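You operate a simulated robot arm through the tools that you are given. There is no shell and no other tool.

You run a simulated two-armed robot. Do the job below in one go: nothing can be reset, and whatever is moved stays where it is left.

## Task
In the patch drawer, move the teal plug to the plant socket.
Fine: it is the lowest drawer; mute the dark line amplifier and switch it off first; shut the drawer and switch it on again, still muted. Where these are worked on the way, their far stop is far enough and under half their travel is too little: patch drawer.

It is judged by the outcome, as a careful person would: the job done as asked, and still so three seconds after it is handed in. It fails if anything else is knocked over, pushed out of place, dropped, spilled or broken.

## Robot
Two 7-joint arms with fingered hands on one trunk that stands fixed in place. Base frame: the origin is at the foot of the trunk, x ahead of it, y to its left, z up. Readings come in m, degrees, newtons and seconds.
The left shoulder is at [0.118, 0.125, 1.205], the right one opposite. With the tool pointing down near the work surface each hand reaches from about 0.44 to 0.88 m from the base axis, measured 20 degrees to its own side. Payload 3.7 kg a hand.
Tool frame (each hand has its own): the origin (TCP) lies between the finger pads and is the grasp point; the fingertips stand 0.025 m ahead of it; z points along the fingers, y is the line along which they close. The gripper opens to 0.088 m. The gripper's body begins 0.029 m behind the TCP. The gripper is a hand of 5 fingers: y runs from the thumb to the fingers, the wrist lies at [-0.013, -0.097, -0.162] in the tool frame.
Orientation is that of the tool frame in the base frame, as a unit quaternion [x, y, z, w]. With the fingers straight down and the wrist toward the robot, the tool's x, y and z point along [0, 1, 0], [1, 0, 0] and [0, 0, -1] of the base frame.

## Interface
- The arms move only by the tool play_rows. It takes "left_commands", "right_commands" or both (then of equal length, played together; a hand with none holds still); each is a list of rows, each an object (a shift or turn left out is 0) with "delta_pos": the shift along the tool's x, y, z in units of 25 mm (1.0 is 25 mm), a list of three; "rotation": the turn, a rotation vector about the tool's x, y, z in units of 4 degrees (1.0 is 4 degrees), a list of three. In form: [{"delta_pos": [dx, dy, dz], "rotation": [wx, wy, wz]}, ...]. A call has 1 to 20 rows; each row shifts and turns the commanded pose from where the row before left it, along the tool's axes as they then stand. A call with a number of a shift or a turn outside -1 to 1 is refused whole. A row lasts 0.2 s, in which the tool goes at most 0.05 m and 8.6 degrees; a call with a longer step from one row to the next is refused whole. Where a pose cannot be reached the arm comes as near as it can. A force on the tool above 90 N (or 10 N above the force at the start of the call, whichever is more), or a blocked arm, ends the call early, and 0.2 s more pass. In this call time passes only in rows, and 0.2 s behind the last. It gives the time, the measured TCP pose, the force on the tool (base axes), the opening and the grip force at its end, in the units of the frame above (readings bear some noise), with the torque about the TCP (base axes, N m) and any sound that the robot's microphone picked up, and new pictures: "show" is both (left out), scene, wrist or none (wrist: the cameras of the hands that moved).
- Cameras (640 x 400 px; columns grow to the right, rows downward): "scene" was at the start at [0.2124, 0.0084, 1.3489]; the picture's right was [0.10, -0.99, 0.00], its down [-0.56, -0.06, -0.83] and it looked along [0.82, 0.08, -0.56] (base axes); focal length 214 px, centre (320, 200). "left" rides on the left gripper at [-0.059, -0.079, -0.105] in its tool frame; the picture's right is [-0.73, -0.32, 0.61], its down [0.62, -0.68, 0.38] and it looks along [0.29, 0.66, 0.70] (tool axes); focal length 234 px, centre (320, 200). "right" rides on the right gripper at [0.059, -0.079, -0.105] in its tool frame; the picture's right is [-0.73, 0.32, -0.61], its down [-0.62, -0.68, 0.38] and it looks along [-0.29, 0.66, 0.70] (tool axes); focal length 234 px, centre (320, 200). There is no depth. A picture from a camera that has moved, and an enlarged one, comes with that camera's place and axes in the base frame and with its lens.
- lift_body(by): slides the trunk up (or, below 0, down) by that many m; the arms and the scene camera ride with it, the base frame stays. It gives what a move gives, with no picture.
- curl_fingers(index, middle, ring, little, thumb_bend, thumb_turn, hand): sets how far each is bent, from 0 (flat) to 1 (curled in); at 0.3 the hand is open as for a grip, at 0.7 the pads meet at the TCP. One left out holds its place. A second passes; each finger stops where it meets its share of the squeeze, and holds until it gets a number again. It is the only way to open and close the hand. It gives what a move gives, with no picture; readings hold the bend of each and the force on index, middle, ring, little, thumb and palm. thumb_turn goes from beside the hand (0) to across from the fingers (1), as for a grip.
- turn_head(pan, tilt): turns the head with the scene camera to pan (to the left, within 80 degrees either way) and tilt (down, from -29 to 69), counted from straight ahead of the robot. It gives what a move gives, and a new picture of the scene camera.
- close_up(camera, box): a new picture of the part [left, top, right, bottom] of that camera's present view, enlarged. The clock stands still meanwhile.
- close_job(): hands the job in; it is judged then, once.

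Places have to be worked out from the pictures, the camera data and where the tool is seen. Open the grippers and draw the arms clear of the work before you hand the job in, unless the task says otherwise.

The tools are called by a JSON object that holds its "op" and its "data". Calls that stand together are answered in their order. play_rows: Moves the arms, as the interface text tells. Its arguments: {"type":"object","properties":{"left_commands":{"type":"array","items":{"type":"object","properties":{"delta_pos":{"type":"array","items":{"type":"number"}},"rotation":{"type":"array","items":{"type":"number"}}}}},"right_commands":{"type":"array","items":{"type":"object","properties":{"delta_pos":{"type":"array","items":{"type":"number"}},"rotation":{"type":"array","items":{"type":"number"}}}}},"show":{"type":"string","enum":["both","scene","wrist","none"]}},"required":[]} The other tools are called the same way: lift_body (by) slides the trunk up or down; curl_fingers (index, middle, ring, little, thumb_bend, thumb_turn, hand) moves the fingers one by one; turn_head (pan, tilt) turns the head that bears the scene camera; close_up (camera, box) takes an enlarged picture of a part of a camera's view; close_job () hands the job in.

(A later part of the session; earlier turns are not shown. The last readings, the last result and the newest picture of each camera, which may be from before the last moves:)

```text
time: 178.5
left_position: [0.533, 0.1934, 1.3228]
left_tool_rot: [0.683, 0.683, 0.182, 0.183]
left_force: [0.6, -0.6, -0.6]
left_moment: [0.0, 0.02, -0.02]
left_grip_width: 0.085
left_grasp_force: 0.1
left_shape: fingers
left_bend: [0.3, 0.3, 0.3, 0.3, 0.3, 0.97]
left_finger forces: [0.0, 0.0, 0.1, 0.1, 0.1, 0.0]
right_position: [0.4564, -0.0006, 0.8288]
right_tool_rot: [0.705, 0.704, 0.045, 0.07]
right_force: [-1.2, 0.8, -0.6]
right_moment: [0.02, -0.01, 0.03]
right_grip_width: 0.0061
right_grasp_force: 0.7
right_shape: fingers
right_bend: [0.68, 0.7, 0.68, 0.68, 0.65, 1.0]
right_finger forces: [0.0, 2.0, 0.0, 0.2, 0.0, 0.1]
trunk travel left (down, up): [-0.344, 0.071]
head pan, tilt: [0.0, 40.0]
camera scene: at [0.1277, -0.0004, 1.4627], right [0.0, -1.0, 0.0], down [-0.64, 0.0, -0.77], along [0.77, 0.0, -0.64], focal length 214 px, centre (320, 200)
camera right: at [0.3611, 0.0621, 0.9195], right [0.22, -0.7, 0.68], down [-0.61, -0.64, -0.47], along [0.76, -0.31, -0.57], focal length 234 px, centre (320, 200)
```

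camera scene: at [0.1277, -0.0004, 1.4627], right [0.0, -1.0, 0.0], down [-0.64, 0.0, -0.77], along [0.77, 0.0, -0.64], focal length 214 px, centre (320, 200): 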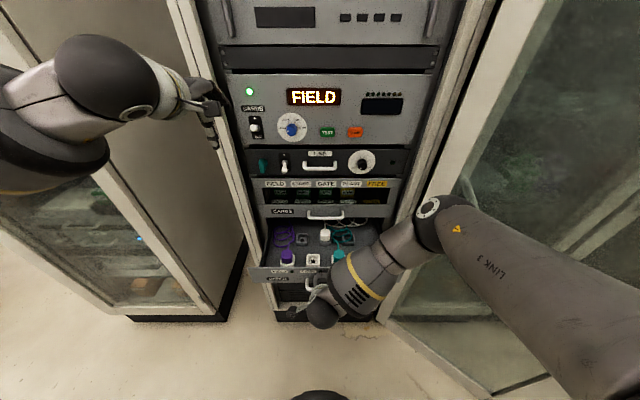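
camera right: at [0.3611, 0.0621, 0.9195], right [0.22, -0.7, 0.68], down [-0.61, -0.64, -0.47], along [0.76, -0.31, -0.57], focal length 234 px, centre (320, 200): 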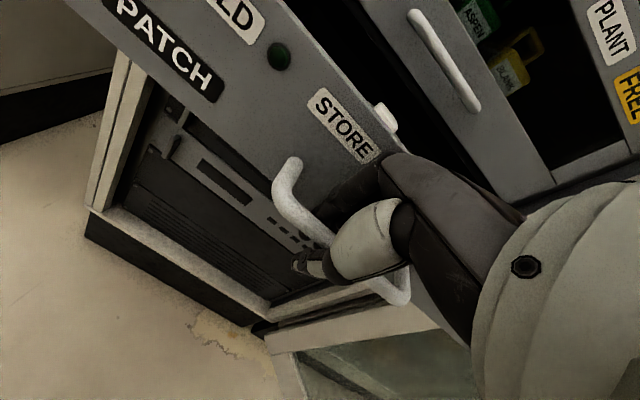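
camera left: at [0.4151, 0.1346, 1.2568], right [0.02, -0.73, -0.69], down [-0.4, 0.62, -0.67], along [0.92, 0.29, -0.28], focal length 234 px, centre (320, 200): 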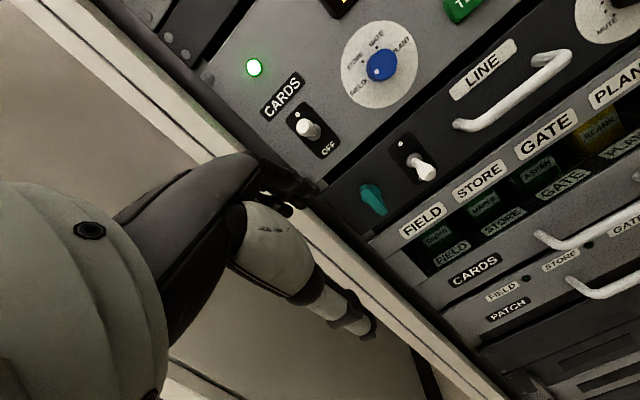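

The drawer is about 19 cm out and I can see plugs with cables inside. I continue pulling to find the far stop.

{"op": "play_rows", "data": {"right_commands": [{"delta_pos": [0, -0.6, -0.1]}, {"delta_pos": [0, -0.6, -0.1]}, {"delta_pos": [0, -0.6, -0.1]}, {"delta_pos": [0, -0.6, -0.1]}], "show": "both"}}

{"op": "close_up", "data": {"camera": "scene", "box": [240, 200, 400, 310]}}

```text
time: 179.5
left_position: [0.5333, 0.1927, 1.3238]
left_tool_rot: [0.683, 0.684, 0.182, 0.182]
left_force: [0.3, -0.2, 0.3]
left_moment: [-0.01, -0.02, 0.01]
left_grip_width: 0.0848
left_grasp_force: 0.1
left_shape: fingers
left_bend: [0.3, 0.3, 0.3, 0.3, 0.3, 0.97]
left_finger forces: [0.0, 0.0, 0.0, 0.1, 0.1, 0.1]
right_position: [0.3953, 0.0011, 0.8317]
right_tool_rot: [0.705, 0.704, 0.045, 0.07]
right_force: [-2.5, -0.4, 0.9]
right_moment: [0.04, -0.08, -0.04]
right_grip_width: 0.0062
right_grasp_force: 1.2
right_shape: fingers
right_bend: [0.68, 0.7, 0.68, 0.68, 0.65, 1.0]
right_finger forces: [0.0, 3.1, 0.0, 0.2, 0.0, 0.0]
trunk travel left (down, up): [-0.344, 0.071]
head pan, tilt: [0.0, 40.0]
camera scene: at [0.1278, -0.0004, 1.4628], right [0.0, -1.0, 0.0], down [-0.64, 0.0, -0.77], along [0.77, 0.0, -0.64], focal length 214 px, centre (320, 200)
camera right: at [0.3009, 0.0632, 0.9217], right [0.22, -0.7, 0.68], down [-0.61, -0.64, -0.47], along [0.76, -0.31, -0.57], focal length 234 px, centre (320, 200)
```

scene: 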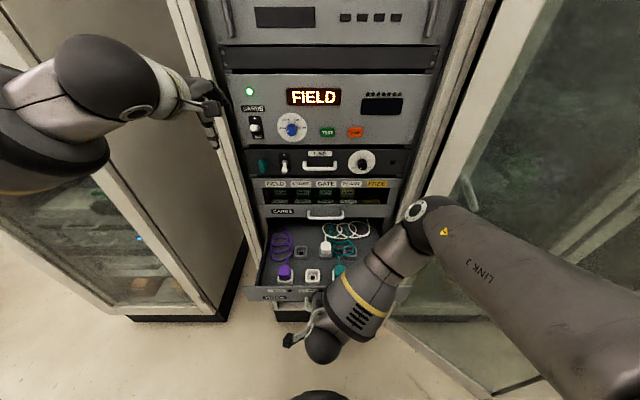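
right: 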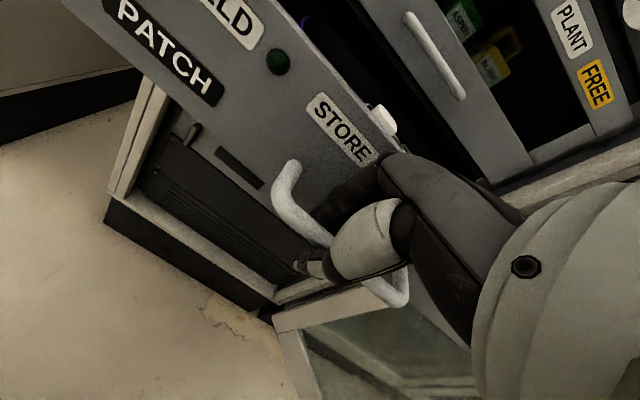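

```text
3.64 times, centred on (320, 255) of scene
camera zoom: at [0.1278, -0.0004, 1.4628], right [0.0, -1.0, 0.0], down [-0.64, 0.0, -0.77], along [0.77, 0.0, -0.64], focal length 780 px, centre (320, 0)
```

zoom: 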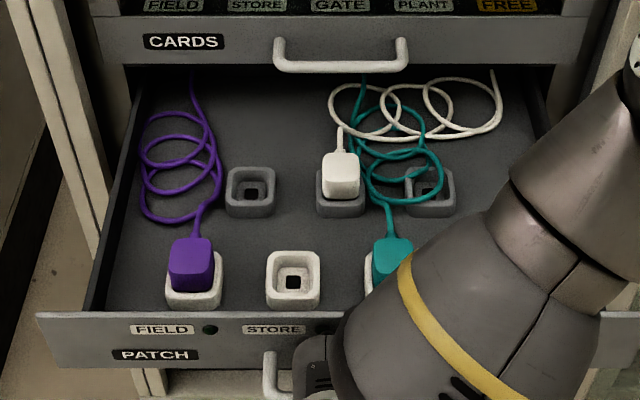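

The drawer is about 25.6 cm out: front row FIELD (purple), STORE (empty), GATE (teal), PLANT (hidden by my arm); a white plug sits in a grey socket behind. I pull a little more to feel for the stop.

{"op": "play_rows", "data": {"right_commands": [{"delta_pos": [0, -0.5, -0.08]}, {"delta_pos": [0, -0.5, -0.08]}, {"delta_pos": [0, -0.5, -0.08]}], "show": "scene"}}

```text
time: 180.3
left_position: [0.5355, 0.1932, 1.3218]
left_tool_rot: [0.684, 0.683, 0.181, 0.182]
left_force: [0.3, -0.4, -0.4]
left_moment: [0.05, 0.0, -0.01]
left_grip_width: 0.0846
left_grasp_force: 0.0
left_shape: fingers
left_bend: [0.3, 0.3, 0.3, 0.3, 0.3, 0.97]
left_finger forces: [0.1, 0.0, 0.1, 0.0, 0.0, 0.0]
right_position: [0.3621, 0.0016, 0.8312]
right_tool_rot: [0.705, 0.704, 0.047, 0.073]
right_force: [9.0, 0.5, 0.8]
right_moment: [-0.02, -0.05, 0.24]
right_grip_width: 0.0085
right_grasp_force: 4.4
right_shape: fingers
right_bend: [0.66, 0.68, 0.67, 0.64, 0.65, 1.0]
right_finger forces: [2.5, 0.0, 0.6, 5.4, 0.0, 0.0]
trunk travel left (down, up): [-0.344, 0.071]
head pan, tilt: [0.0, 40.0]
camera scene: at [0.1301, -0.0003, 1.4625], right [0.0, -1.0, 0.0], down [-0.64, 0.0, -0.77], along [0.77, 0.0, -0.64], focal length 214 px, centre (320, 200)
```

scene: 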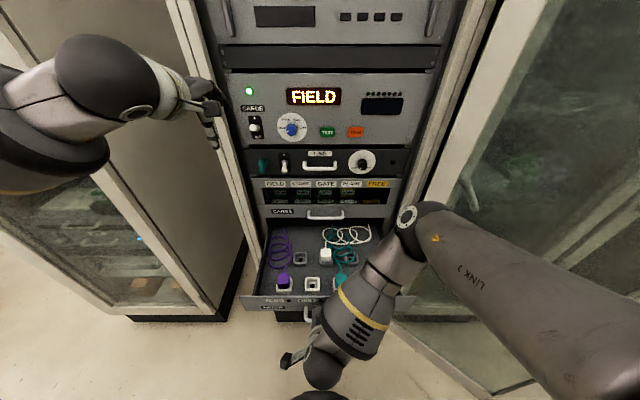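

A 9 N resistance: the drawer is at its far stop (about 29 cm). I open the fingers and lift the hand straight out of the handle.

{"op": "curl_fingers", "data": {"hand": "right", "index": 0.5, "middle": 0.5, "ring": 0.5, "little": 0.5, "thumb_bend": 0.25}}

{"op": "play_rows", "data": {"right_commands": [{"delta_pos": [0, -0.05, -0.6]}, {"delta_pos": [0, -0.05, -0.8]}, {"delta_pos": [0, 0, -0.8]}, {"delta_pos": [0, 0, -0.8]}, {"delta_pos": [-0.5, 0, -0.8]}, {"delta_pos": [-0.9, 0, -0.3]}, {"delta_pos": [-0.9, 0, 0]}, {"delta_pos": [-0.9, 0, 0]}, {"delta_pos": [-0.9, 0, 0]}, {"delta_pos": [-0.9, 0, 0]}], "show": "scene"}}

{"op": "close_up", "data": {"camera": "scene", "box": [230, 210, 410, 320]}}

```text
time: 181.3
left_position: [0.5338, 0.1924, 1.3235]
left_tool_rot: [0.683, 0.683, 0.182, 0.182]
left_force: [-0.2, 0.1, 0.8]
left_moment: [0.02, -0.03, -0.01]
left_grip_width: 0.0846
left_grasp_force: 0.1
left_shape: fingers
left_bend: [0.3, 0.3, 0.3, 0.3, 0.3, 0.97]
left_finger forces: [0.0, 0.1, 0.0, 0.1, 0.0, 0.0]
right_position: [0.3593, 0.0016, 0.831]
right_tool_rot: [0.705, 0.704, 0.045, 0.07]
right_force: [-0.9, 0.6, -0.1]
right_moment: [-0.03, -0.03, -0.02]
right_grip_width: 0.0665
right_grasp_force: 0.5
right_shape: fingers
right_bend: [0.5, 0.51, 0.5, 0.5, 0.25, 0.97]
right_finger forces: [0.1, 1.2, 0.0, 0.0, 0.0, 0.0]
trunk travel left (down, up): [-0.344, 0.071]
head pan, tilt: [0.0, 40.0]
```

```text
time: 183.5
left_position: [0.5338, 0.1927, 1.3237]
left_tool_rot: [0.684, 0.683, 0.182, 0.182]
left_force: [-0.2, 0.6, 0.7]
left_moment: [0.02, 0.03, 0.02]
left_grip_width: 0.0847
left_grasp_force: 0.0
left_shape: fingers
left_bend: [0.3, 0.3, 0.3, 0.3, 0.3, 0.97]
left_finger forces: [0.0, 0.1, 0.0, 0.0, 0.0, 0.0]
right_position: [0.3467, -0.0762, 0.9607]
right_tool_rot: [0.706, 0.703, 0.043, 0.071]
right_force: [-0.7, -0.3, 0.3]
right_moment: [0.0, -0.02, 0.02]
right_grip_width: 0.0663
right_grasp_force: 0.0
right_shape: fingers
right_bend: [0.5, 0.5, 0.5, 0.5, 0.25, 0.97]
right_finger forces: [0.1, 0.0, 0.0, 0.0, 0.0, 0.0]
right hand out of reach, approached as far as the arm can: row 8, 9, 10
trunk travel left (down, up): [-0.344, 0.071]
head pan, tilt: [0.0, 40.0]
camera scene: at [0.1284, -0.0006, 1.4627], right [0.0, -1.0, 0.0], down [-0.64, 0.0, -0.77], along [0.77, 0.0, -0.64], focal length 214 px, centre (320, 200)
```

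scene: 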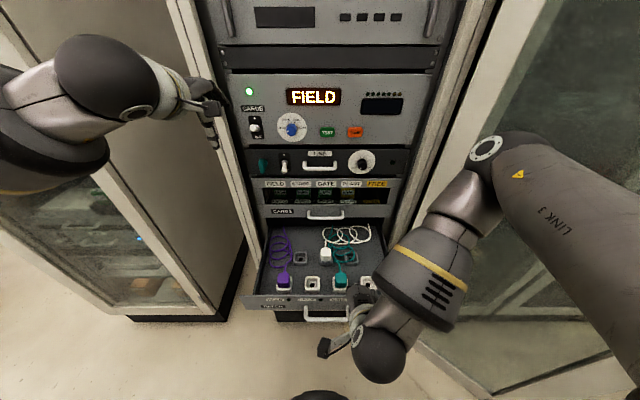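

```text
3.56 times, centred on (320, 265) of scene
camera zoom: at [0.1284, -0.0006, 1.4627], right [0.0, -1.0, 0.0], down [-0.64, 0.0, -0.77], along [0.77, 0.0, -0.64], focal length 763 px, centre (320, -31)
```

zoom: 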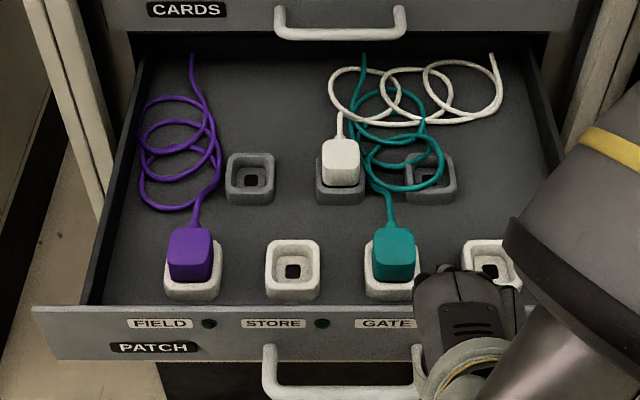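

I move the right hand up and to the right so I can see the whole socket row.

{"op": "play_rows", "data": {"right_commands": [{"delta_pos": [-0.2, 0.3, -0.8]}, {"delta_pos": [-0.2, 0.3, -0.8]}, {"delta_pos": [-0.6, 0.5, -0.5]}, {"delta_pos": [-0.75, 0.5, -0.3]}, {"delta_pos": [-0.75, 0.5, -0.3]}, {"delta_pos": [-0.75, 0.5, -0.3]}, {"delta_pos": [-0.75, 0.5, -0.3]}, {"delta_pos": [-0.75, 0.5, -0.3]}, {"delta_pos": [-0.75, 0, 0]}], "show": "both"}}

{"op": "close_up", "data": {"camera": "scene", "box": [230, 210, 410, 320]}}

```text
time: 185.5
left_position: [0.5336, 0.1911, 1.3246]
left_tool_rot: [0.683, 0.684, 0.183, 0.181]
left_force: [0.9, 0.3, -0.9]
left_moment: [-0.01, 0.01, 0.04]
left_grip_width: 0.0847
left_grasp_force: 0.1
left_shape: fingers
left_bend: [0.3, 0.3, 0.3, 0.3, 0.3, 0.97]
left_finger forces: [0.0, 0.1, 0.0, 0.0, 0.1, 0.1]
right_position: [0.4218, -0.212, 1.0697]
right_tool_rot: [0.705, 0.704, 0.046, 0.071]
right_force: [0.2, -0.6, 0.0]
right_moment: [-0.03, 0.03, 0.0]
right_grip_width: 0.0664
right_grasp_force: 0.1
right_shape: fingers
right_bend: [0.5, 0.5, 0.5, 0.5, 0.25, 0.97]
right_finger forces: [0.1, 0.0, 0.0, 0.0, 0.0, 0.1]
trunk travel left (down, up): [-0.344, 0.071]
head pan, tilt: [0.0, 40.0]
camera scene: at [0.1278, -0.0015, 1.4628], right [0.0, -1.0, 0.0], down [-0.64, 0.0, -0.77], along [0.77, 0.0, -0.64], focal length 214 px, centre (320, 200)
camera right: at [0.3264, -0.149, 1.1593], right [0.22, -0.7, 0.68], down [-0.61, -0.64, -0.47], along [0.76, -0.31, -0.57], focal length 234 px, centre (320, 200)
```

scene: 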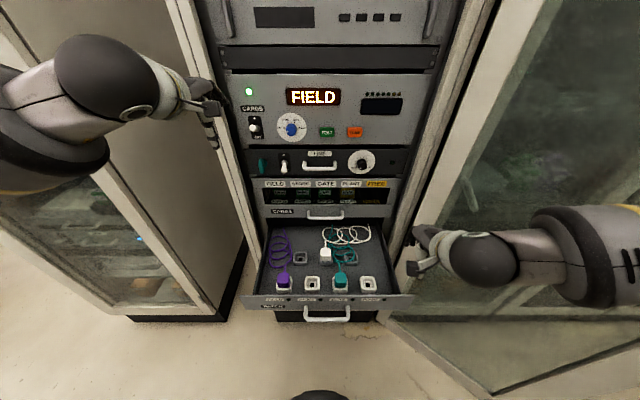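
right: 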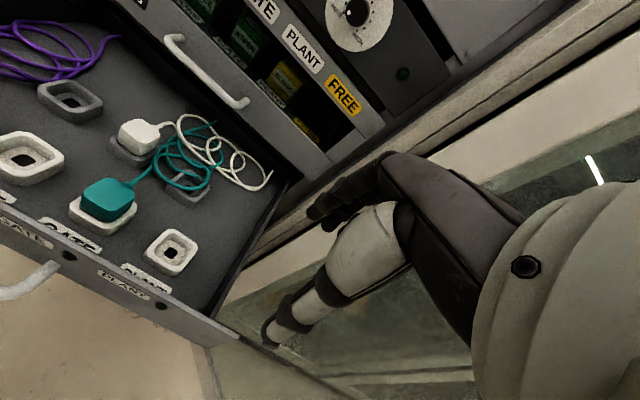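

```text
3.56 times, centred on (320, 265) of scene
camera zoom: at [0.1278, -0.0015, 1.4628], right [0.0, -1.0, 0.0], down [-0.64, 0.0, -0.77], along [0.77, 0.0, -0.64], focal length 763 px, centre (320, -31)
```

zoom: 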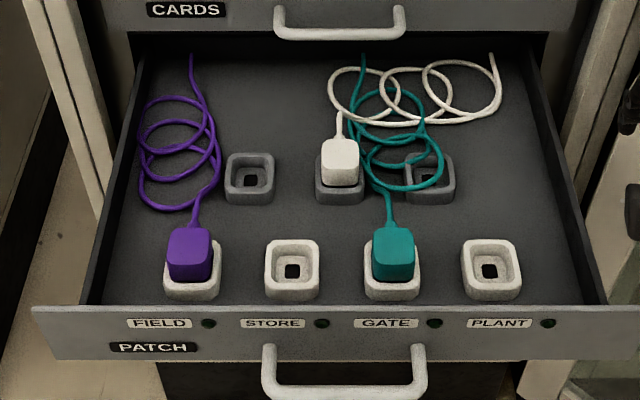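

A clear view of all sockets. I zoom the right camera on the teal plug and PLANT socket to triangulate them.

{"op": "close_up", "data": {"camera": "right", "box": [50, 130, 250, 310]}}

{"op": "close_up", "data": {"camera": "scene", "box": [315, 260, 395, 310]}}

```text
2.22 times, centred on (150, 220) of right
camera zoom: at [0.3264, -0.149, 1.1593], right [0.22, -0.7, 0.68], down [-0.61, -0.64, -0.47], along [0.76, -0.31, -0.57], focal length 520 px, centre (698, 156)
```

zoom: 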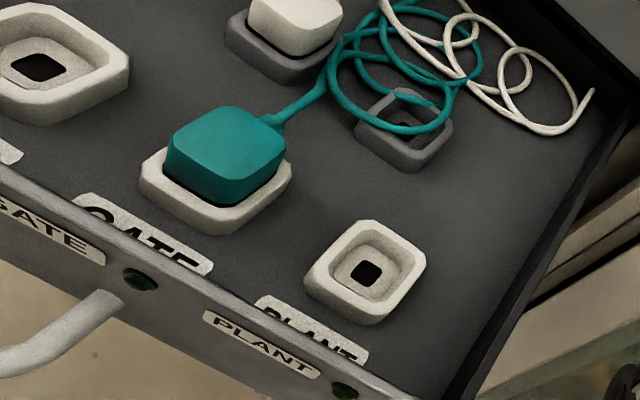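

```text
8.00 times, centred on (355, 285) of scene
camera zoom: at [0.1278, -0.0015, 1.4628], right [0.0, -1.0, 0.0], down [-0.64, 0.0, -0.77], along [0.77, 0.0, -0.64], focal length 1716 px, centre (40, -480)
```

zoom: 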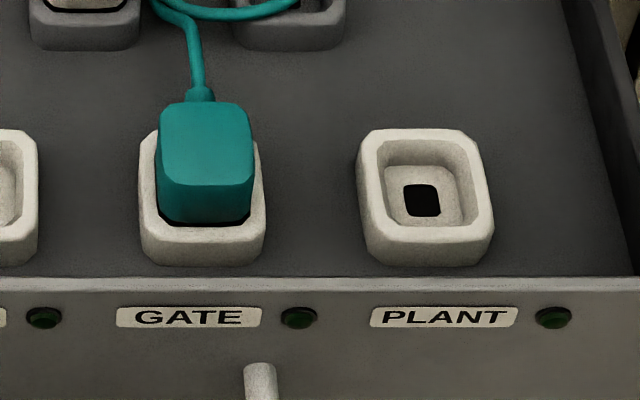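

The teal plug's top is centred near (0.473, -0.063, 0.866), about 35 mm wide, standing ~15 mm above its socket rim; the PLANT socket is centred near (0.467, -0.1475, rim 0.851). The cable leaves toward the rack, so I'll grip the plug on its left and right sides: I turn the right hand so the fingers are on the left, and fold ring and little.

{"op": "curl_fingers", "data": {"hand": "right", "index": 0.3, "middle": 0.3, "ring": 1.0, "little": 1.0, "thumb_bend": 0.3}}

{"op": "play_rows", "data": {"right_commands": [{"rotation": [0.064, 0.098, -0.976]}, {"rotation": [0.064, 0.098, -0.976]}, {"rotation": [0.064, 0.098, -0.976]}, {"rotation": [0.064, 0.098, -0.976]}, {"rotation": [0.064, 0.098, -0.976]}, {"rotation": [0.064, 0.098, -0.976]}, {"rotation": [0.064, 0.098, -0.976]}, {"rotation": [0.064, 0.098, -0.976]}, {"rotation": [0.064, 0.098, -0.976]}, {"rotation": [0.064, 0.098, -0.976]}, {"rotation": [0.064, 0.098, -0.976]}, {"rotation": [0.064, 0.098, -0.976]}, {"rotation": [0.064, 0.098, -0.976]}, {"rotation": [0.064, 0.098, -0.976]}, {"rotation": [0.064, 0.098, -0.976]}, {"rotation": [0.064, 0.098, -0.976]}, {"rotation": [0.064, 0.098, -0.976]}, {"rotation": [0.064, 0.098, -0.976]}, {"rotation": [0.064, 0.098, -0.976]}, {"rotation": [0.064, 0.098, -0.976]}], "show": "both"}}

```text
time: 186.5
left_position: [0.5333, 0.1932, 1.3237]
left_tool_rot: [0.683, 0.684, 0.182, 0.182]
left_force: [0.0, -0.2, -0.4]
left_moment: [-0.05, -0.01, -0.04]
left_grip_width: 0.0849
left_grasp_force: 0.1
left_shape: fingers
left_bend: [0.3, 0.3, 0.3, 0.3, 0.3, 0.97]
left_finger forces: [0.1, 0.0, 0.0, 0.0, 0.0, 0.1]
right_position: [0.4229, -0.2104, 1.0691]
right_tool_rot: [0.705, 0.704, 0.046, 0.071]
right_force: [-1.0, -0.6, 0.0]
right_moment: [-0.02, 0.0, -0.04]
right_grip_width: 0.0849
right_grasp_force: 0.0
right_shape: fingers
right_bend: [0.3, 0.3, 1.0, 1.0, 0.3, 0.97]
right_finger forces: [0.0, 0.0, 0.0, 0.1, 0.0, 0.0]
trunk travel left (down, up): [-0.344, 0.071]
head pan, tilt: [0.0, 40.0]
```

```text
time: 190.7
left_position: [0.5349, 0.1932, 1.3231]
left_tool_rot: [0.684, 0.683, 0.182, 0.182]
left_force: [-0.2, -0.1, 0.3]
left_moment: [-0.01, 0.03, 0.01]
left_grip_width: 0.0844
left_grasp_force: 0.1
left_shape: fingers
left_bend: [0.3, 0.3, 0.3, 0.3, 0.3, 0.97]
left_finger forces: [0.0, 0.0, 0.0, 0.0, 0.1, 0.0]
right_position: [0.3753, -0.1031, 1.0297]
right_tool_rot: [0.105, 0.994, 0.005, 0.011]
right_force: [0.0, -0.4, 0.3]
right_moment: [-0.02, -0.01, 0.01]
right_grip_width: 0.0852
right_grasp_force: 0.1
right_shape: fingers
right_bend: [0.3, 0.3, 1.0, 1.0, 0.3, 0.97]
right_finger forces: [0.0, 0.1, 0.0, 0.0, 0.0, 0.0]
right hand out of reach, approached as far as the arm can: row 14, 15, 16, 17, 18, 19, 20
trunk travel left (down, up): [-0.344, 0.071]
head pan, tilt: [0.0, 40.0]
camera scene: at [0.1287, 0.0, 1.4626], right [0.0, -1.0, 0.0], down [-0.64, 0.0, -0.77], along [0.77, 0.0, -0.64], focal length 214 px, centre (320, 200)
camera right: at [0.2982, -0.1695, 1.1344], right [0.76, 0.16, 0.63], down [0.48, -0.79, -0.38], along [0.44, 0.59, -0.68], focal length 234 px, centre (320, 200)
```

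scene: 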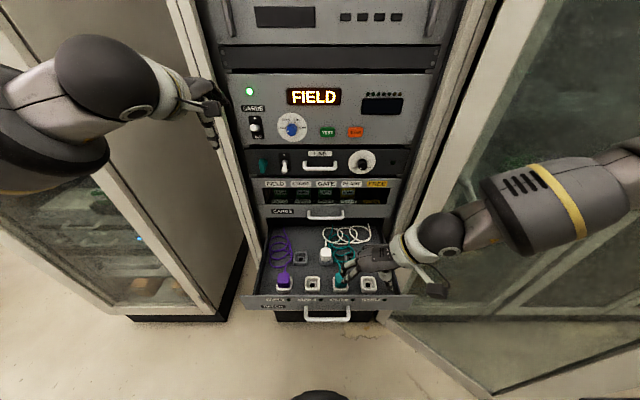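
right: 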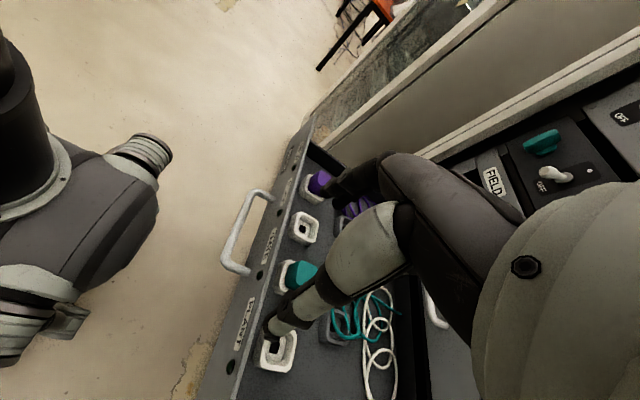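

The hand is turned to 78° of yaw. I move it forward above the teal plug and finish the yaw there.

{"op": "play_rows", "data": {"right_commands": [{"delta_pos": [-0.69, 0.473, 0.34]}, {"delta_pos": [-0.69, 0.473, 0.34]}, {"delta_pos": [-0.69, 0.473, 0.34]}, {"delta_pos": [-0.69, 0.473, 0.34]}, {"delta_pos": [-0.69, 0.473, 0.34]}, {"rotation": [0, 0, -1]}, {"rotation": [0, 0, -1]}, {"rotation": [0, 0, -1]}], "show": "both"}}

```text
time: 192.5
left_position: [0.5341, 0.1933, 1.3232]
left_tool_rot: [0.683, 0.683, 0.182, 0.182]
left_force: [0.1, -0.1, 0.2]
left_moment: [0.01, -0.01, 0.01]
left_grip_width: 0.0845
left_grasp_force: 0.1
left_shape: fingers
left_bend: [0.3, 0.3, 0.3, 0.3, 0.3, 0.97]
left_finger forces: [0.0, 0.1, 0.0, 0.0, 0.0, 0.0]
right_position: [0.4235, -0.0221, 0.9916]
right_tool_rot: [0.047, 0.999, 0.002, 0.024]
right_force: [0.2, 0.1, 0.5]
right_moment: [-0.05, 0.01, -0.02]
right_grip_width: 0.0848
right_grasp_force: 0.0
right_shape: fingers
right_bend: [0.3, 0.3, 1.0, 1.0, 0.3, 0.97]
right_finger forces: [0.0, 0.0, 0.0, 0.0, 0.0, 0.1]
right hand out of reach, approached as far as the arm can: row 1, 2, 3, 4, 5, 6, 7, 8
trunk travel left (down, up): [-0.344, 0.071]
head pan, tilt: [0.0, 40.0]
camera scene: at [0.1281, 0.0003, 1.4627], right [0.0, -1.0, 0.0], down [-0.64, 0.0, -0.77], along [0.77, 0.0, -0.64], focal length 214 px, centre (320, 200)
camera right: at [0.3536, -0.0951, 1.0942], right [0.72, 0.25, 0.64], down [0.58, -0.74, -0.36], along [0.38, 0.63, -0.68], focal length 234 px, centre (320, 200)
```

scene: 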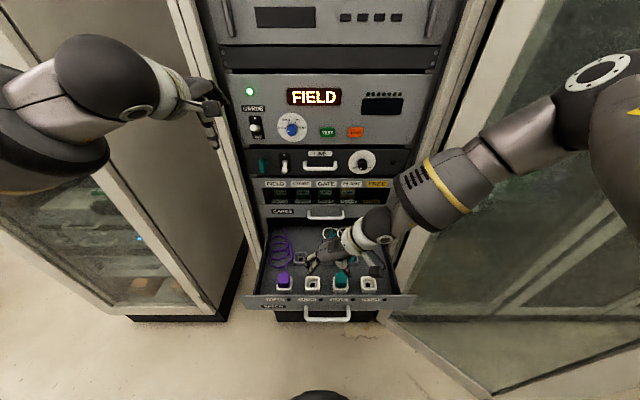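
right: 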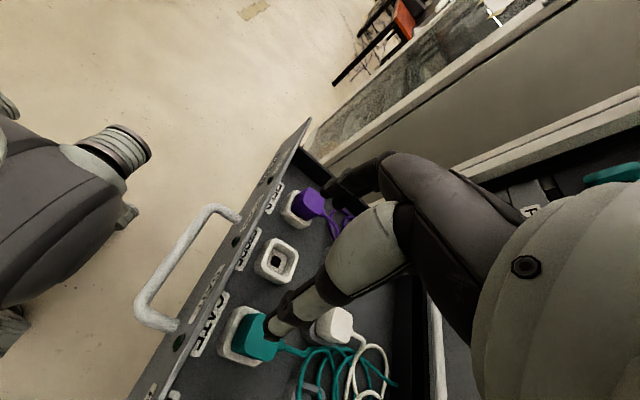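

The right arm runs into limits and drifts left with this yaw. Crossing the body works better, so I'll use the left hand for the plug. First I bring the right hand up and back to its side.

{"op": "play_rows", "data": {"right_commands": [{"delta_pos": [0, 0, -0.9]}, {"delta_pos": [0, -0.3, -0.9]}, {"delta_pos": [0, -0.5, -0.8], "rotation": [0, 0, 0.8]}, {"delta_pos": [0, -0.6, -0.4], "rotation": [0, 0, 1]}, {"rotation": [0, 0, 1], "delta_pos": [-0.3, -0.6, -0.3]}, {"rotation": [0, 0, 1], "delta_pos": [-0.3, -0.6, -0.3]}, {"rotation": [0, 0, 1], "delta_pos": [-0.4, -0.5, -0.3]}, {"rotation": [0, 0, 1], "delta_pos": [-0.4, -0.4, -0.3]}, {"rotation": [0, 0, 1], "delta_pos": [-0.5, -0.3, 0]}, {"rotation": [0, 0, 1], "delta_pos": [-0.5, -0.3, 0]}, {"rotation": [0, 0, 1], "delta_pos": [-0.5, -0.2, 0]}, {"rotation": [0, 0, 1], "delta_pos": [-0.5, 0, 0]}, {"rotation": [0, 0, 1], "delta_pos": [-0.5, 0, 0]}, {"rotation": [0, 0, 1], "delta_pos": [-0.5, 0, 0]}, {"rotation": [0, 0, 1], "delta_pos": [-0.5, 0, 0]}, {"rotation": [0, 0, 1], "delta_pos": [-0.5, 0.2, 0]}, {"rotation": [0, 0, 1], "delta_pos": [-0.5, 0.2, 0]}, {"rotation": [0, 0, 1], "delta_pos": [-0.5, 0.2, 0]}], "show": "scene"}}

```text
time: 196.3
left_position: [0.5346, 0.1922, 1.3236]
left_tool_rot: [0.683, 0.683, 0.183, 0.183]
left_force: [-0.3, -0.3, -0.5]
left_moment: [-0.01, 0.0, -0.01]
left_grip_width: 0.0847
left_grasp_force: 0.0
left_shape: fingers
left_bend: [0.3, 0.3, 0.3, 0.3, 0.3, 0.97]
left_finger forces: [0.0, 0.0, 0.0, 0.0, 0.0, 0.0]
right_position: [0.5101, -0.2136, 1.0971]
right_tool_rot: [0.564, 0.826, 0.013, 0.018]
right_force: [0.2, 0.0, 0.5]
right_moment: [-0.02, 0.0, -0.02]
right_grip_width: 0.0848
right_grasp_force: 0.1
right_shape: fingers
right_bend: [0.3, 0.3, 1.0, 1.0, 0.3, 0.97]
right_finger forces: [0.1, 0.1, 0.0, 0.0, 0.0, 0.0]
right hand out of reach, approached as far as the arm can: row 2
trunk travel left (down, up): [-0.344, 0.071]
head pan, tilt: [0.0, 40.0]
camera scene: at [0.1286, -0.0005, 1.4627], right [0.0, -1.0, 0.0], down [-0.64, 0.0, -0.77], along [0.77, 0.0, -0.64], focal length 214 px, centre (320, 200)
```

scene: 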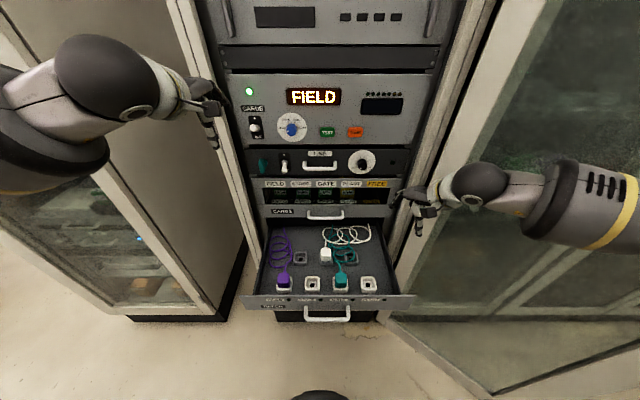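

The right hand is clear. I move it a bit further up and right, and bring the left hand over toward the middle above the drawer.

{"op": "play_rows", "data": {"right_commands": [{"delta_pos": [-0.5, 0, -0.5]}, {"delta_pos": [-0.5, 0, -0.5]}, {"delta_pos": [-0.5, 0, -0.5]}, {"delta_pos": [-0.5, 0, -0.5]}, {"delta_pos": [-0.5, -0.3, -0.5]}, {"delta_pos": [0, -0.3, -0.5]}, {}, {}, {}, {}, {}, {}], "left_commands": [{"delta_pos": [-0.467, -0.485, 0.374]}, {"delta_pos": [-0.467, -0.485, 0.374]}, {"delta_pos": [-0.467, -0.485, 0.374]}, {"delta_pos": [-0.467, -0.485, 0.374]}, {"delta_pos": [-0.467, -0.485, 0.374]}, {"delta_pos": [-0.467, -0.485, 0.374]}, {"delta_pos": [-0.467, -0.485, 0.374]}, {"delta_pos": [-0.467, -0.485, 0.374]}, {"delta_pos": [-0.467, -0.485, 0.374]}, {"delta_pos": [-0.467, -0.485, 0.374]}, {"delta_pos": [-0.467, -0.485, 0.374]}, {"delta_pos": [-0.467, -0.485, 0.374]}], "show": "scene"}}

{"op": "curl_fingers", "data": {"hand": "left", "ring": 1.0, "little": 1.0}}

{"op": "play_rows", "data": {"left_commands": [{"rotation": [0.2556, -0.2556, 0.954]}, {"rotation": [0.2556, -0.2556, 0.954]}, {"rotation": [0.2556, -0.2556, 0.954]}, {"rotation": [0.2556, -0.2556, 0.954]}, {"rotation": [0.2556, -0.2556, 0.954]}, {"rotation": [0.2556, -0.2556, 0.954]}, {"rotation": [0.2556, -0.2556, 0.954]}, {"rotation": [0.2556, -0.2556, 0.954]}, {"rotation": [0.2556, -0.2556, 0.954]}, {"rotation": [0.2556, -0.2556, 0.954]}, {"rotation": [0.2556, -0.2556, 0.954]}, {"rotation": [0.2556, -0.2556, 0.954]}, {"rotation": [0.2556, -0.2556, 0.954]}, {"rotation": [0.2556, -0.2556, 0.954]}, {"rotation": [0.2556, -0.2556, 0.954]}, {"rotation": [0.2556, -0.2556, 0.954]}], "show": "both"}}

```text
time: 198.9
left_position: [0.4646, 0.0522, 1.1542]
left_tool_rot: [0.683, 0.683, 0.183, 0.182]
left_force: [0.5, 0.2, -0.2]
left_moment: [-0.02, -0.01, 0.02]
left_grip_width: 0.0849
left_grasp_force: 0.0
left_shape: fingers
left_bend: [0.3, 0.3, 0.3, 0.3, 0.3, 0.97]
left_finger forces: [0.0, 0.1, 0.0, 0.0, 0.0, 0.1]
right_position: [0.5159, -0.2763, 1.171]
right_tool_rot: [0.563, 0.826, 0.014, 0.018]
right_force: [-0.1, -0.2, 0.3]
right_moment: [0.02, -0.01, -0.01]
right_grip_width: 0.0851
right_grasp_force: 0.0
right_shape: fingers
right_bend: [0.3, 0.3, 1.0, 1.0, 0.3, 0.97]
right_finger forces: [0.0, 0.0, 0.1, 0.0, 0.1, 0.0]
trunk travel left (down, up): [-0.344, 0.071]
head pan, tilt: [0.0, 40.0]
camera scene: at [0.1287, -0.001, 1.4626], right [0.0, -1.0, 0.0], down [-0.64, 0.0, -0.77], along [0.77, 0.0, -0.64], focal length 214 px, centre (320, 200)
```

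scene: 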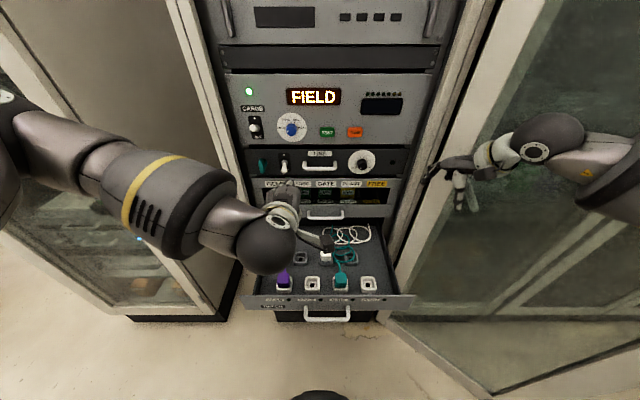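

```text
time: 199.9
left_position: [0.4635, 0.0534, 1.1555]
left_tool_rot: [0.683, 0.684, 0.182, 0.182]
left_force: [-0.3, 0.6, 0.2]
left_moment: [0.0, 0.04, -0.02]
left_grip_width: 0.0848
left_grasp_force: 0.0
left_shape: fingers
left_bend: [0.3, 0.3, 1.0, 1.0, 0.3, 0.97]
left_finger forces: [0.0, 0.0, 0.0, 0.0, 0.1, 0.1]
right_position: [0.5151, -0.2754, 1.1726]
right_tool_rot: [0.562, 0.827, 0.015, 0.018]
right_force: [0.0, -0.1, 0.9]
right_moment: [-0.03, 0.01, 0.0]
right_grip_width: 0.085
right_grasp_force: 0.0
right_shape: fingers
right_bend: [0.3, 0.3, 1.0, 1.0, 0.3, 0.97]
right_finger forces: [0.0, 0.0, 0.1, 0.0, 0.0, 0.0]
trunk travel left (down, up): [-0.344, 0.071]
head pan, tilt: [0.0, 40.0]
```

```text
time: 203.3
left_position: [0.4648, 0.0514, 1.1542]
left_tool_rot: [0.969, 0.23, 0.061, 0.061]
left_force: [0.6, 0.2, -0.6]
left_moment: [-0.01, -0.05, -0.02]
left_grip_width: 0.0847
left_grasp_force: 0.0
left_shape: fingers
left_bend: [0.3, 0.3, 1.0, 1.0, 0.3, 0.97]
left_finger forces: [0.0, 0.1, 0.0, 0.0, 0.1, 0.0]
right_position: [0.5166, -0.2764, 1.1715]
right_tool_rot: [0.563, 0.826, 0.014, 0.018]
right_force: [-0.2, 0.0, -0.3]
right_moment: [0.02, 0.02, -0.03]
right_grip_width: 0.0849
right_grasp_force: 0.1
right_shape: fingers
right_bend: [0.3, 0.3, 1.0, 1.0, 0.3, 0.97]
right_finger forces: [0.1, 0.0, 0.0, 0.0, 0.1, 0.0]
trunk travel left (down, up): [-0.344, 0.071]
head pan, tilt: [0.0, 40.0]
camera scene: at [0.1287, -0.0005, 1.4627], right [0.0, -1.0, 0.0], down [-0.64, 0.0, -0.77], along [0.77, 0.0, -0.64], focal length 214 px, centre (320, 200)
camera left: at [0.3628, 0.105, 1.241], right [-0.7, -0.1, -0.71], down [0.31, 0.85, -0.42], along [0.65, -0.51, -0.56], focal length 234 px, centre (320, 200)
```

scene: 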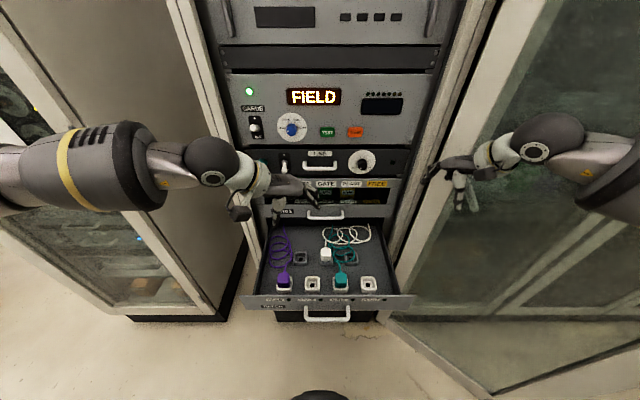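
left: 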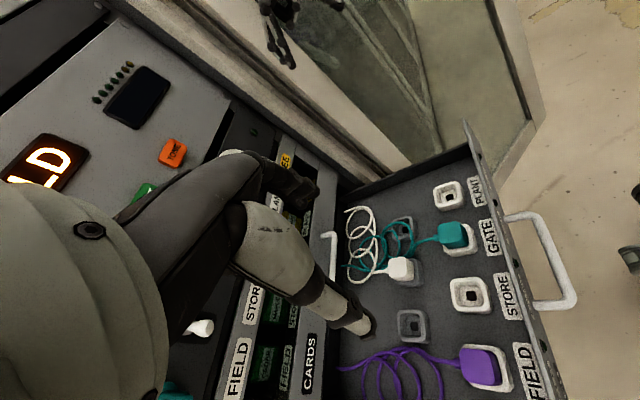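

No limits with the left arm. I finish the rotation and start moving right and down toward the teal plug.

{"op": "play_rows", "data": {"left_commands": [{"rotation": [0.2556, -0.2556, 0.954]}, {"rotation": [0.2556, -0.2556, 0.954]}, {"rotation": [0.2556, -0.2556, 0.954]}, {"rotation": [0.2556, -0.2556, 0.954]}, {"rotation": [0.2556, -0.2556, 0.954]}, {"rotation": [0.2556, -0.2556, 0.954]}, {"rotation": [0.2556, -0.2556, 0.954]}, {"delta_pos": [0, 0.7, 0.6]}, {"delta_pos": [0, 0.7, 0.6]}, {"delta_pos": [0, 0.7, 0.6]}, {"delta_pos": [0, 0.7, 0.6]}, {"delta_pos": [0, 0.7, 0.6]}, {"delta_pos": [0, 0.7, 0.6]}], "show": "both"}}

```text
time: 206.1
left_position: [0.5155, -0.0531, 1.0765]
left_tool_rot: [0.977, 0.198, 0.052, 0.052]
left_force: [-0.1, -1.1, -0.2]
left_moment: [0.0, 0.01, 0.03]
left_grip_width: 0.0848
left_grasp_force: 0.1
left_shape: fingers
left_bend: [0.3, 0.3, 1.0, 1.0, 0.3, 0.97]
left_finger forces: [0.1, 0.0, 0.0, 0.0, 0.1, 0.1]
left hand out of reach, approached as far as the arm can: row 2, 3, 4, 5, 6, 7
right_position: [0.5156, -0.277, 1.1711]
right_tool_rot: [0.562, 0.827, 0.015, 0.018]
right_force: [0.3, 0.0, -0.7]
right_moment: [0.01, 0.0, 0.0]
right_grip_width: 0.085
right_grasp_force: 0.1
right_shape: fingers
right_bend: [0.3, 0.3, 1.0, 1.0, 0.3, 0.97]
right_finger forces: [0.0, 0.1, 0.0, 0.0, 0.1, 0.0]
trunk travel left (down, up): [-0.344, 0.071]
head pan, tilt: [0.0, 40.0]
camera scene: at [0.1289, -0.0009, 1.4626], right [0.0, -1.0, 0.0], down [-0.64, 0.0, -0.77], along [0.77, 0.0, -0.64], focal length 214 px, centre (320, 200)
camera left: at [0.4199, 0.0052, 1.1667], right [-0.71, -0.04, -0.7], down [0.36, 0.84, -0.41], along [0.6, -0.55, -0.58], focal length 234 px, centre (320, 200)
```

scene: 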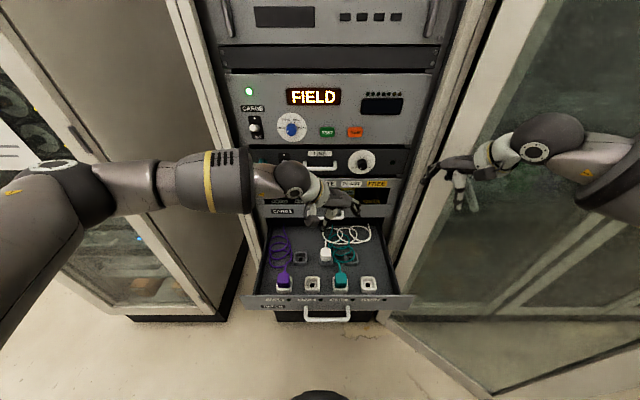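
left: 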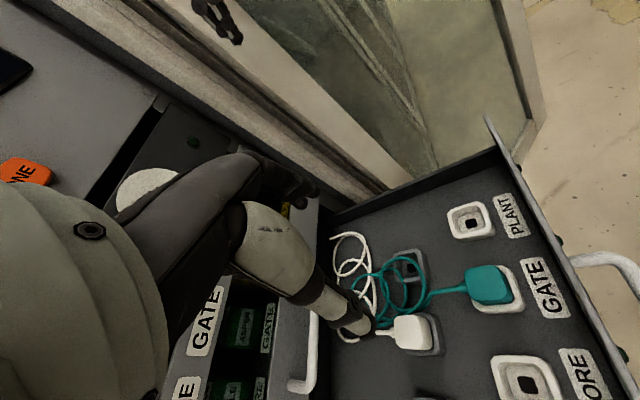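

Yaw is at 67° there. I go down to about 8 cm above the teal plug and then complete the yaw, where the arm is more extended.

{"op": "play_rows", "data": {"left_commands": [{"delta_pos": [-0.353, -0.15, 0.803]}, {"delta_pos": [-0.353, -0.15, 0.803]}, {"delta_pos": [-0.353, -0.15, 0.803]}, {"delta_pos": [-0.353, -0.15, 0.803]}, {"delta_pos": [-0.353, -0.15, 0.803]}, {"delta_pos": [-0.353, -0.15, 0.803]}, {"rotation": [0.216, -0.216, 0.82]}, {"rotation": [0.216, -0.216, 0.82]}, {"rotation": [0.216, -0.216, 0.82]}, {"rotation": [0.216, -0.216, 0.82]}, {"rotation": [0.216, -0.216, 0.82]}, {"rotation": [0.216, -0.216, 0.82]}], "show": "both"}}

```text
time: 208.7
left_position: [0.4601, -0.0724, 0.9498]
left_tool_rot: [0.999, 0.045, 0.013, 0.016]
left_force: [-0.4, -0.5, 0.3]
left_moment: [0.01, -0.01, -0.01]
left_grip_width: 0.0845
left_grasp_force: 0.2
left_shape: fingers
left_bend: [0.3, 0.3, 1.0, 1.0, 0.3, 0.97]
left_finger forces: [0.0, 0.1, 0.1, 0.0, 0.0, 0.1]
left hand out of reach, approached as far as the arm can: row 10
right_position: [0.5169, -0.2754, 1.1716]
right_tool_rot: [0.563, 0.826, 0.013, 0.018]
right_force: [-0.5, 0.3, 0.6]
right_moment: [0.0, 0.02, -0.02]
right_grip_width: 0.0849
right_grasp_force: 0.0
right_shape: fingers
right_bend: [0.3, 0.3, 1.0, 1.0, 0.3, 0.97]
right_finger forces: [0.0, 0.1, 0.0, 0.1, 0.0, 0.0]
trunk travel left (down, up): [-0.344, 0.071]
head pan, tilt: [0.0, 40.0]
camera scene: at [0.1288, 0.0004, 1.4626], right [0.0, -1.0, 0.0], down [-0.64, 0.0, -0.77], along [0.77, 0.0, -0.64], focal length 214 px, centre (320, 200)
camera left: at [0.3935, 0.0048, 1.0507], right [-0.73, 0.24, -0.64], down [0.57, 0.72, -0.39], along [0.37, -0.65, -0.67], focal length 234 px, centre (320, 200)
```

scene: 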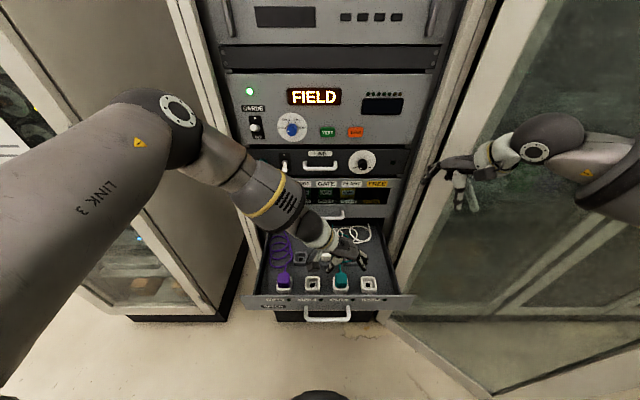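
left: 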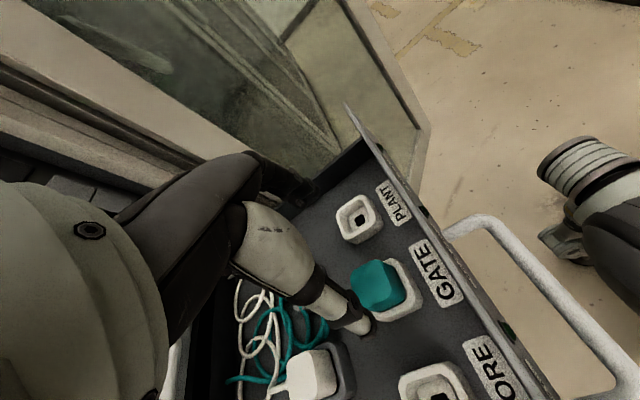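

The left hand is 8 cm above the drawer, yaw 85°, pointing down, with no limits. I zoom in to refine the plug's position relative to the hand.

{"op": "close_up", "data": {"camera": "left", "box": [280, 180, 480, 340]}}

{"op": "close_up", "data": {"camera": "scene", "box": [300, 225, 390, 305]}}

```text
2.50 times, centred on (380, 260) of left
camera zoom: at [0.3935, 0.0048, 1.0507], right [-0.73, 0.24, -0.64], down [0.57, 0.72, -0.39], along [0.37, -0.65, -0.67], focal length 585 px, centre (170, 50)
```

zoom: 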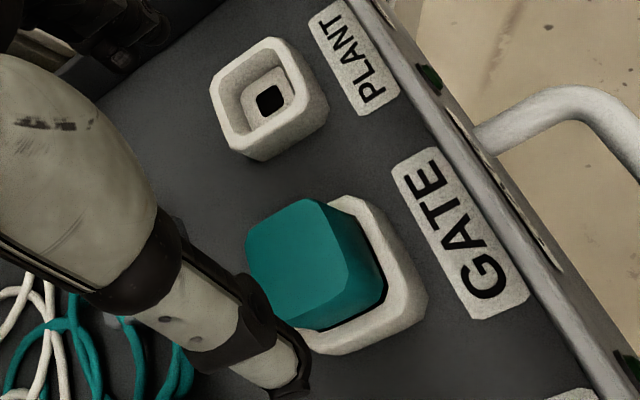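

```text
5.00 times, centred on (345, 265) of scene
camera zoom: at [0.1288, 0.0004, 1.4626], right [0.0, -1.0, 0.0], down [-0.64, 0.0, -0.77], along [0.77, 0.0, -0.64], focal length 1072 px, centre (195, -125)
```

zoom: 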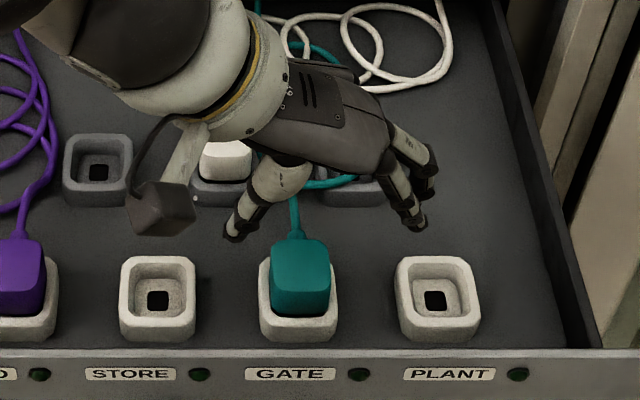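

Both views agree the teal plug is at (0.474, -0.063), top 0.866. I centre over it and descend until the fingertips straddle its upper part.

{"op": "play_rows", "data": {"left_commands": [{"delta_pos": [0.52, -0.416, 0]}, {"delta_pos": [0, 0, 0.7]}, {"delta_pos": [0, 0, 0.7]}, {"delta_pos": [0, 0, 0.7]}], "show": "both"}}

{"op": "close_up", "data": {"camera": "left", "box": [220, 160, 420, 320]}}

{"op": "close_up", "data": {"camera": "scene", "box": [300, 225, 390, 305]}}

```text
time: 209.7
left_position: [0.4762, -0.0598, 0.8961]
left_tool_rot: [1.0, 0.029, 0.008, 0.008]
left_force: [0.4, 0.0, -0.7]
left_moment: [0.0, -0.01, -0.02]
left_grip_width: 0.0845
left_grasp_force: 0.1
left_shape: fingers
left_bend: [0.3, 0.3, 1.0, 1.0, 0.3, 0.97]
left_finger forces: [0.0, 0.0, 0.0, 0.1, 0.1, 0.0]
right_position: [0.5162, -0.2761, 1.1706]
right_tool_rot: [0.562, 0.826, 0.015, 0.018]
right_force: [-0.8, -0.8, 0.1]
right_moment: [0.0, 0.01, -0.01]
right_grip_width: 0.0849
right_grasp_force: 0.1
right_shape: fingers
right_bend: [0.3, 0.3, 1.0, 1.0, 0.3, 0.97]
right_finger forces: [0.0, 0.1, 0.0, 0.0, 0.0, 0.0]
trunk travel left (down, up): [-0.344, 0.071]
head pan, tilt: [0.0, 40.0]
camera scene: at [0.1287, -0.0007, 1.4627], right [0.0, -1.0, 0.0], down [-0.64, 0.0, -0.77], along [0.77, 0.0, -0.64], focal length 214 px, centre (320, 200)
camera left: at [0.4118, 0.0168, 0.9978], right [-0.73, 0.27, -0.62], down [0.59, 0.71, -0.38], along [0.34, -0.65, -0.68], focal length 234 px, centre (320, 200)
```

scene: 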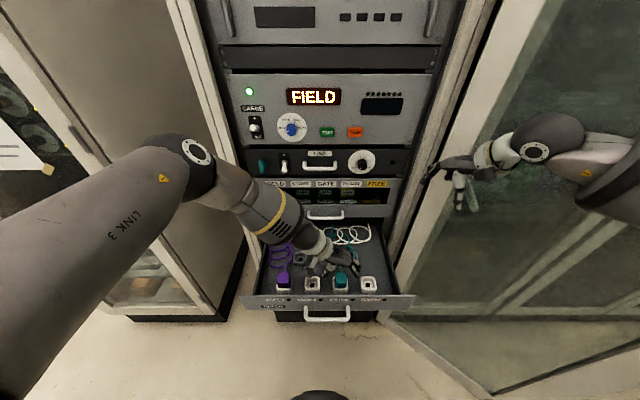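
left: 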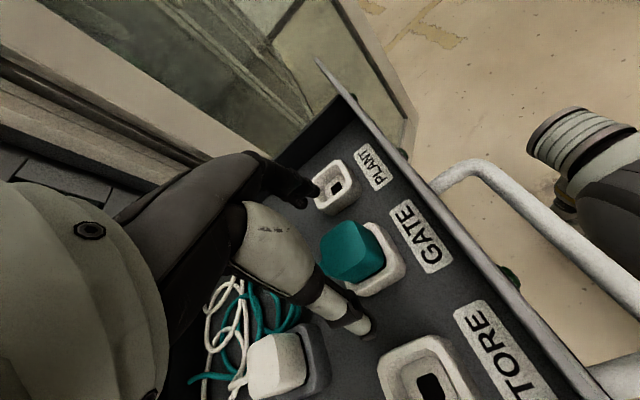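

```text
2.50 times, centred on (320, 240) of left
camera zoom: at [0.4118, 0.0168, 0.9978], right [-0.73, 0.27, -0.62], down [0.59, 0.71, -0.38], along [0.34, -0.65, -0.68], focal length 585 px, centre (320, 100)
```

zoom: 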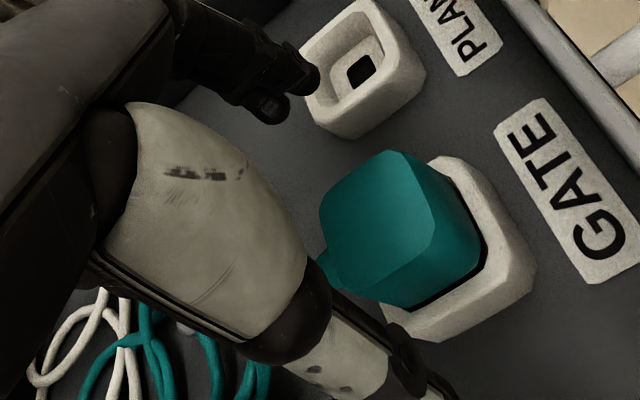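

```text
5.00 times, centred on (345, 265) of scene
camera zoom: at [0.1287, -0.0007, 1.4627], right [0.0, -1.0, 0.0], down [-0.64, 0.0, -0.77], along [0.77, 0.0, -0.64], focal length 1072 px, centre (195, -125)
```

zoom: 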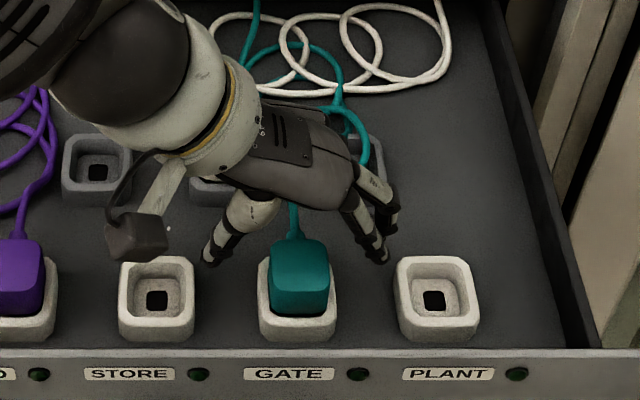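

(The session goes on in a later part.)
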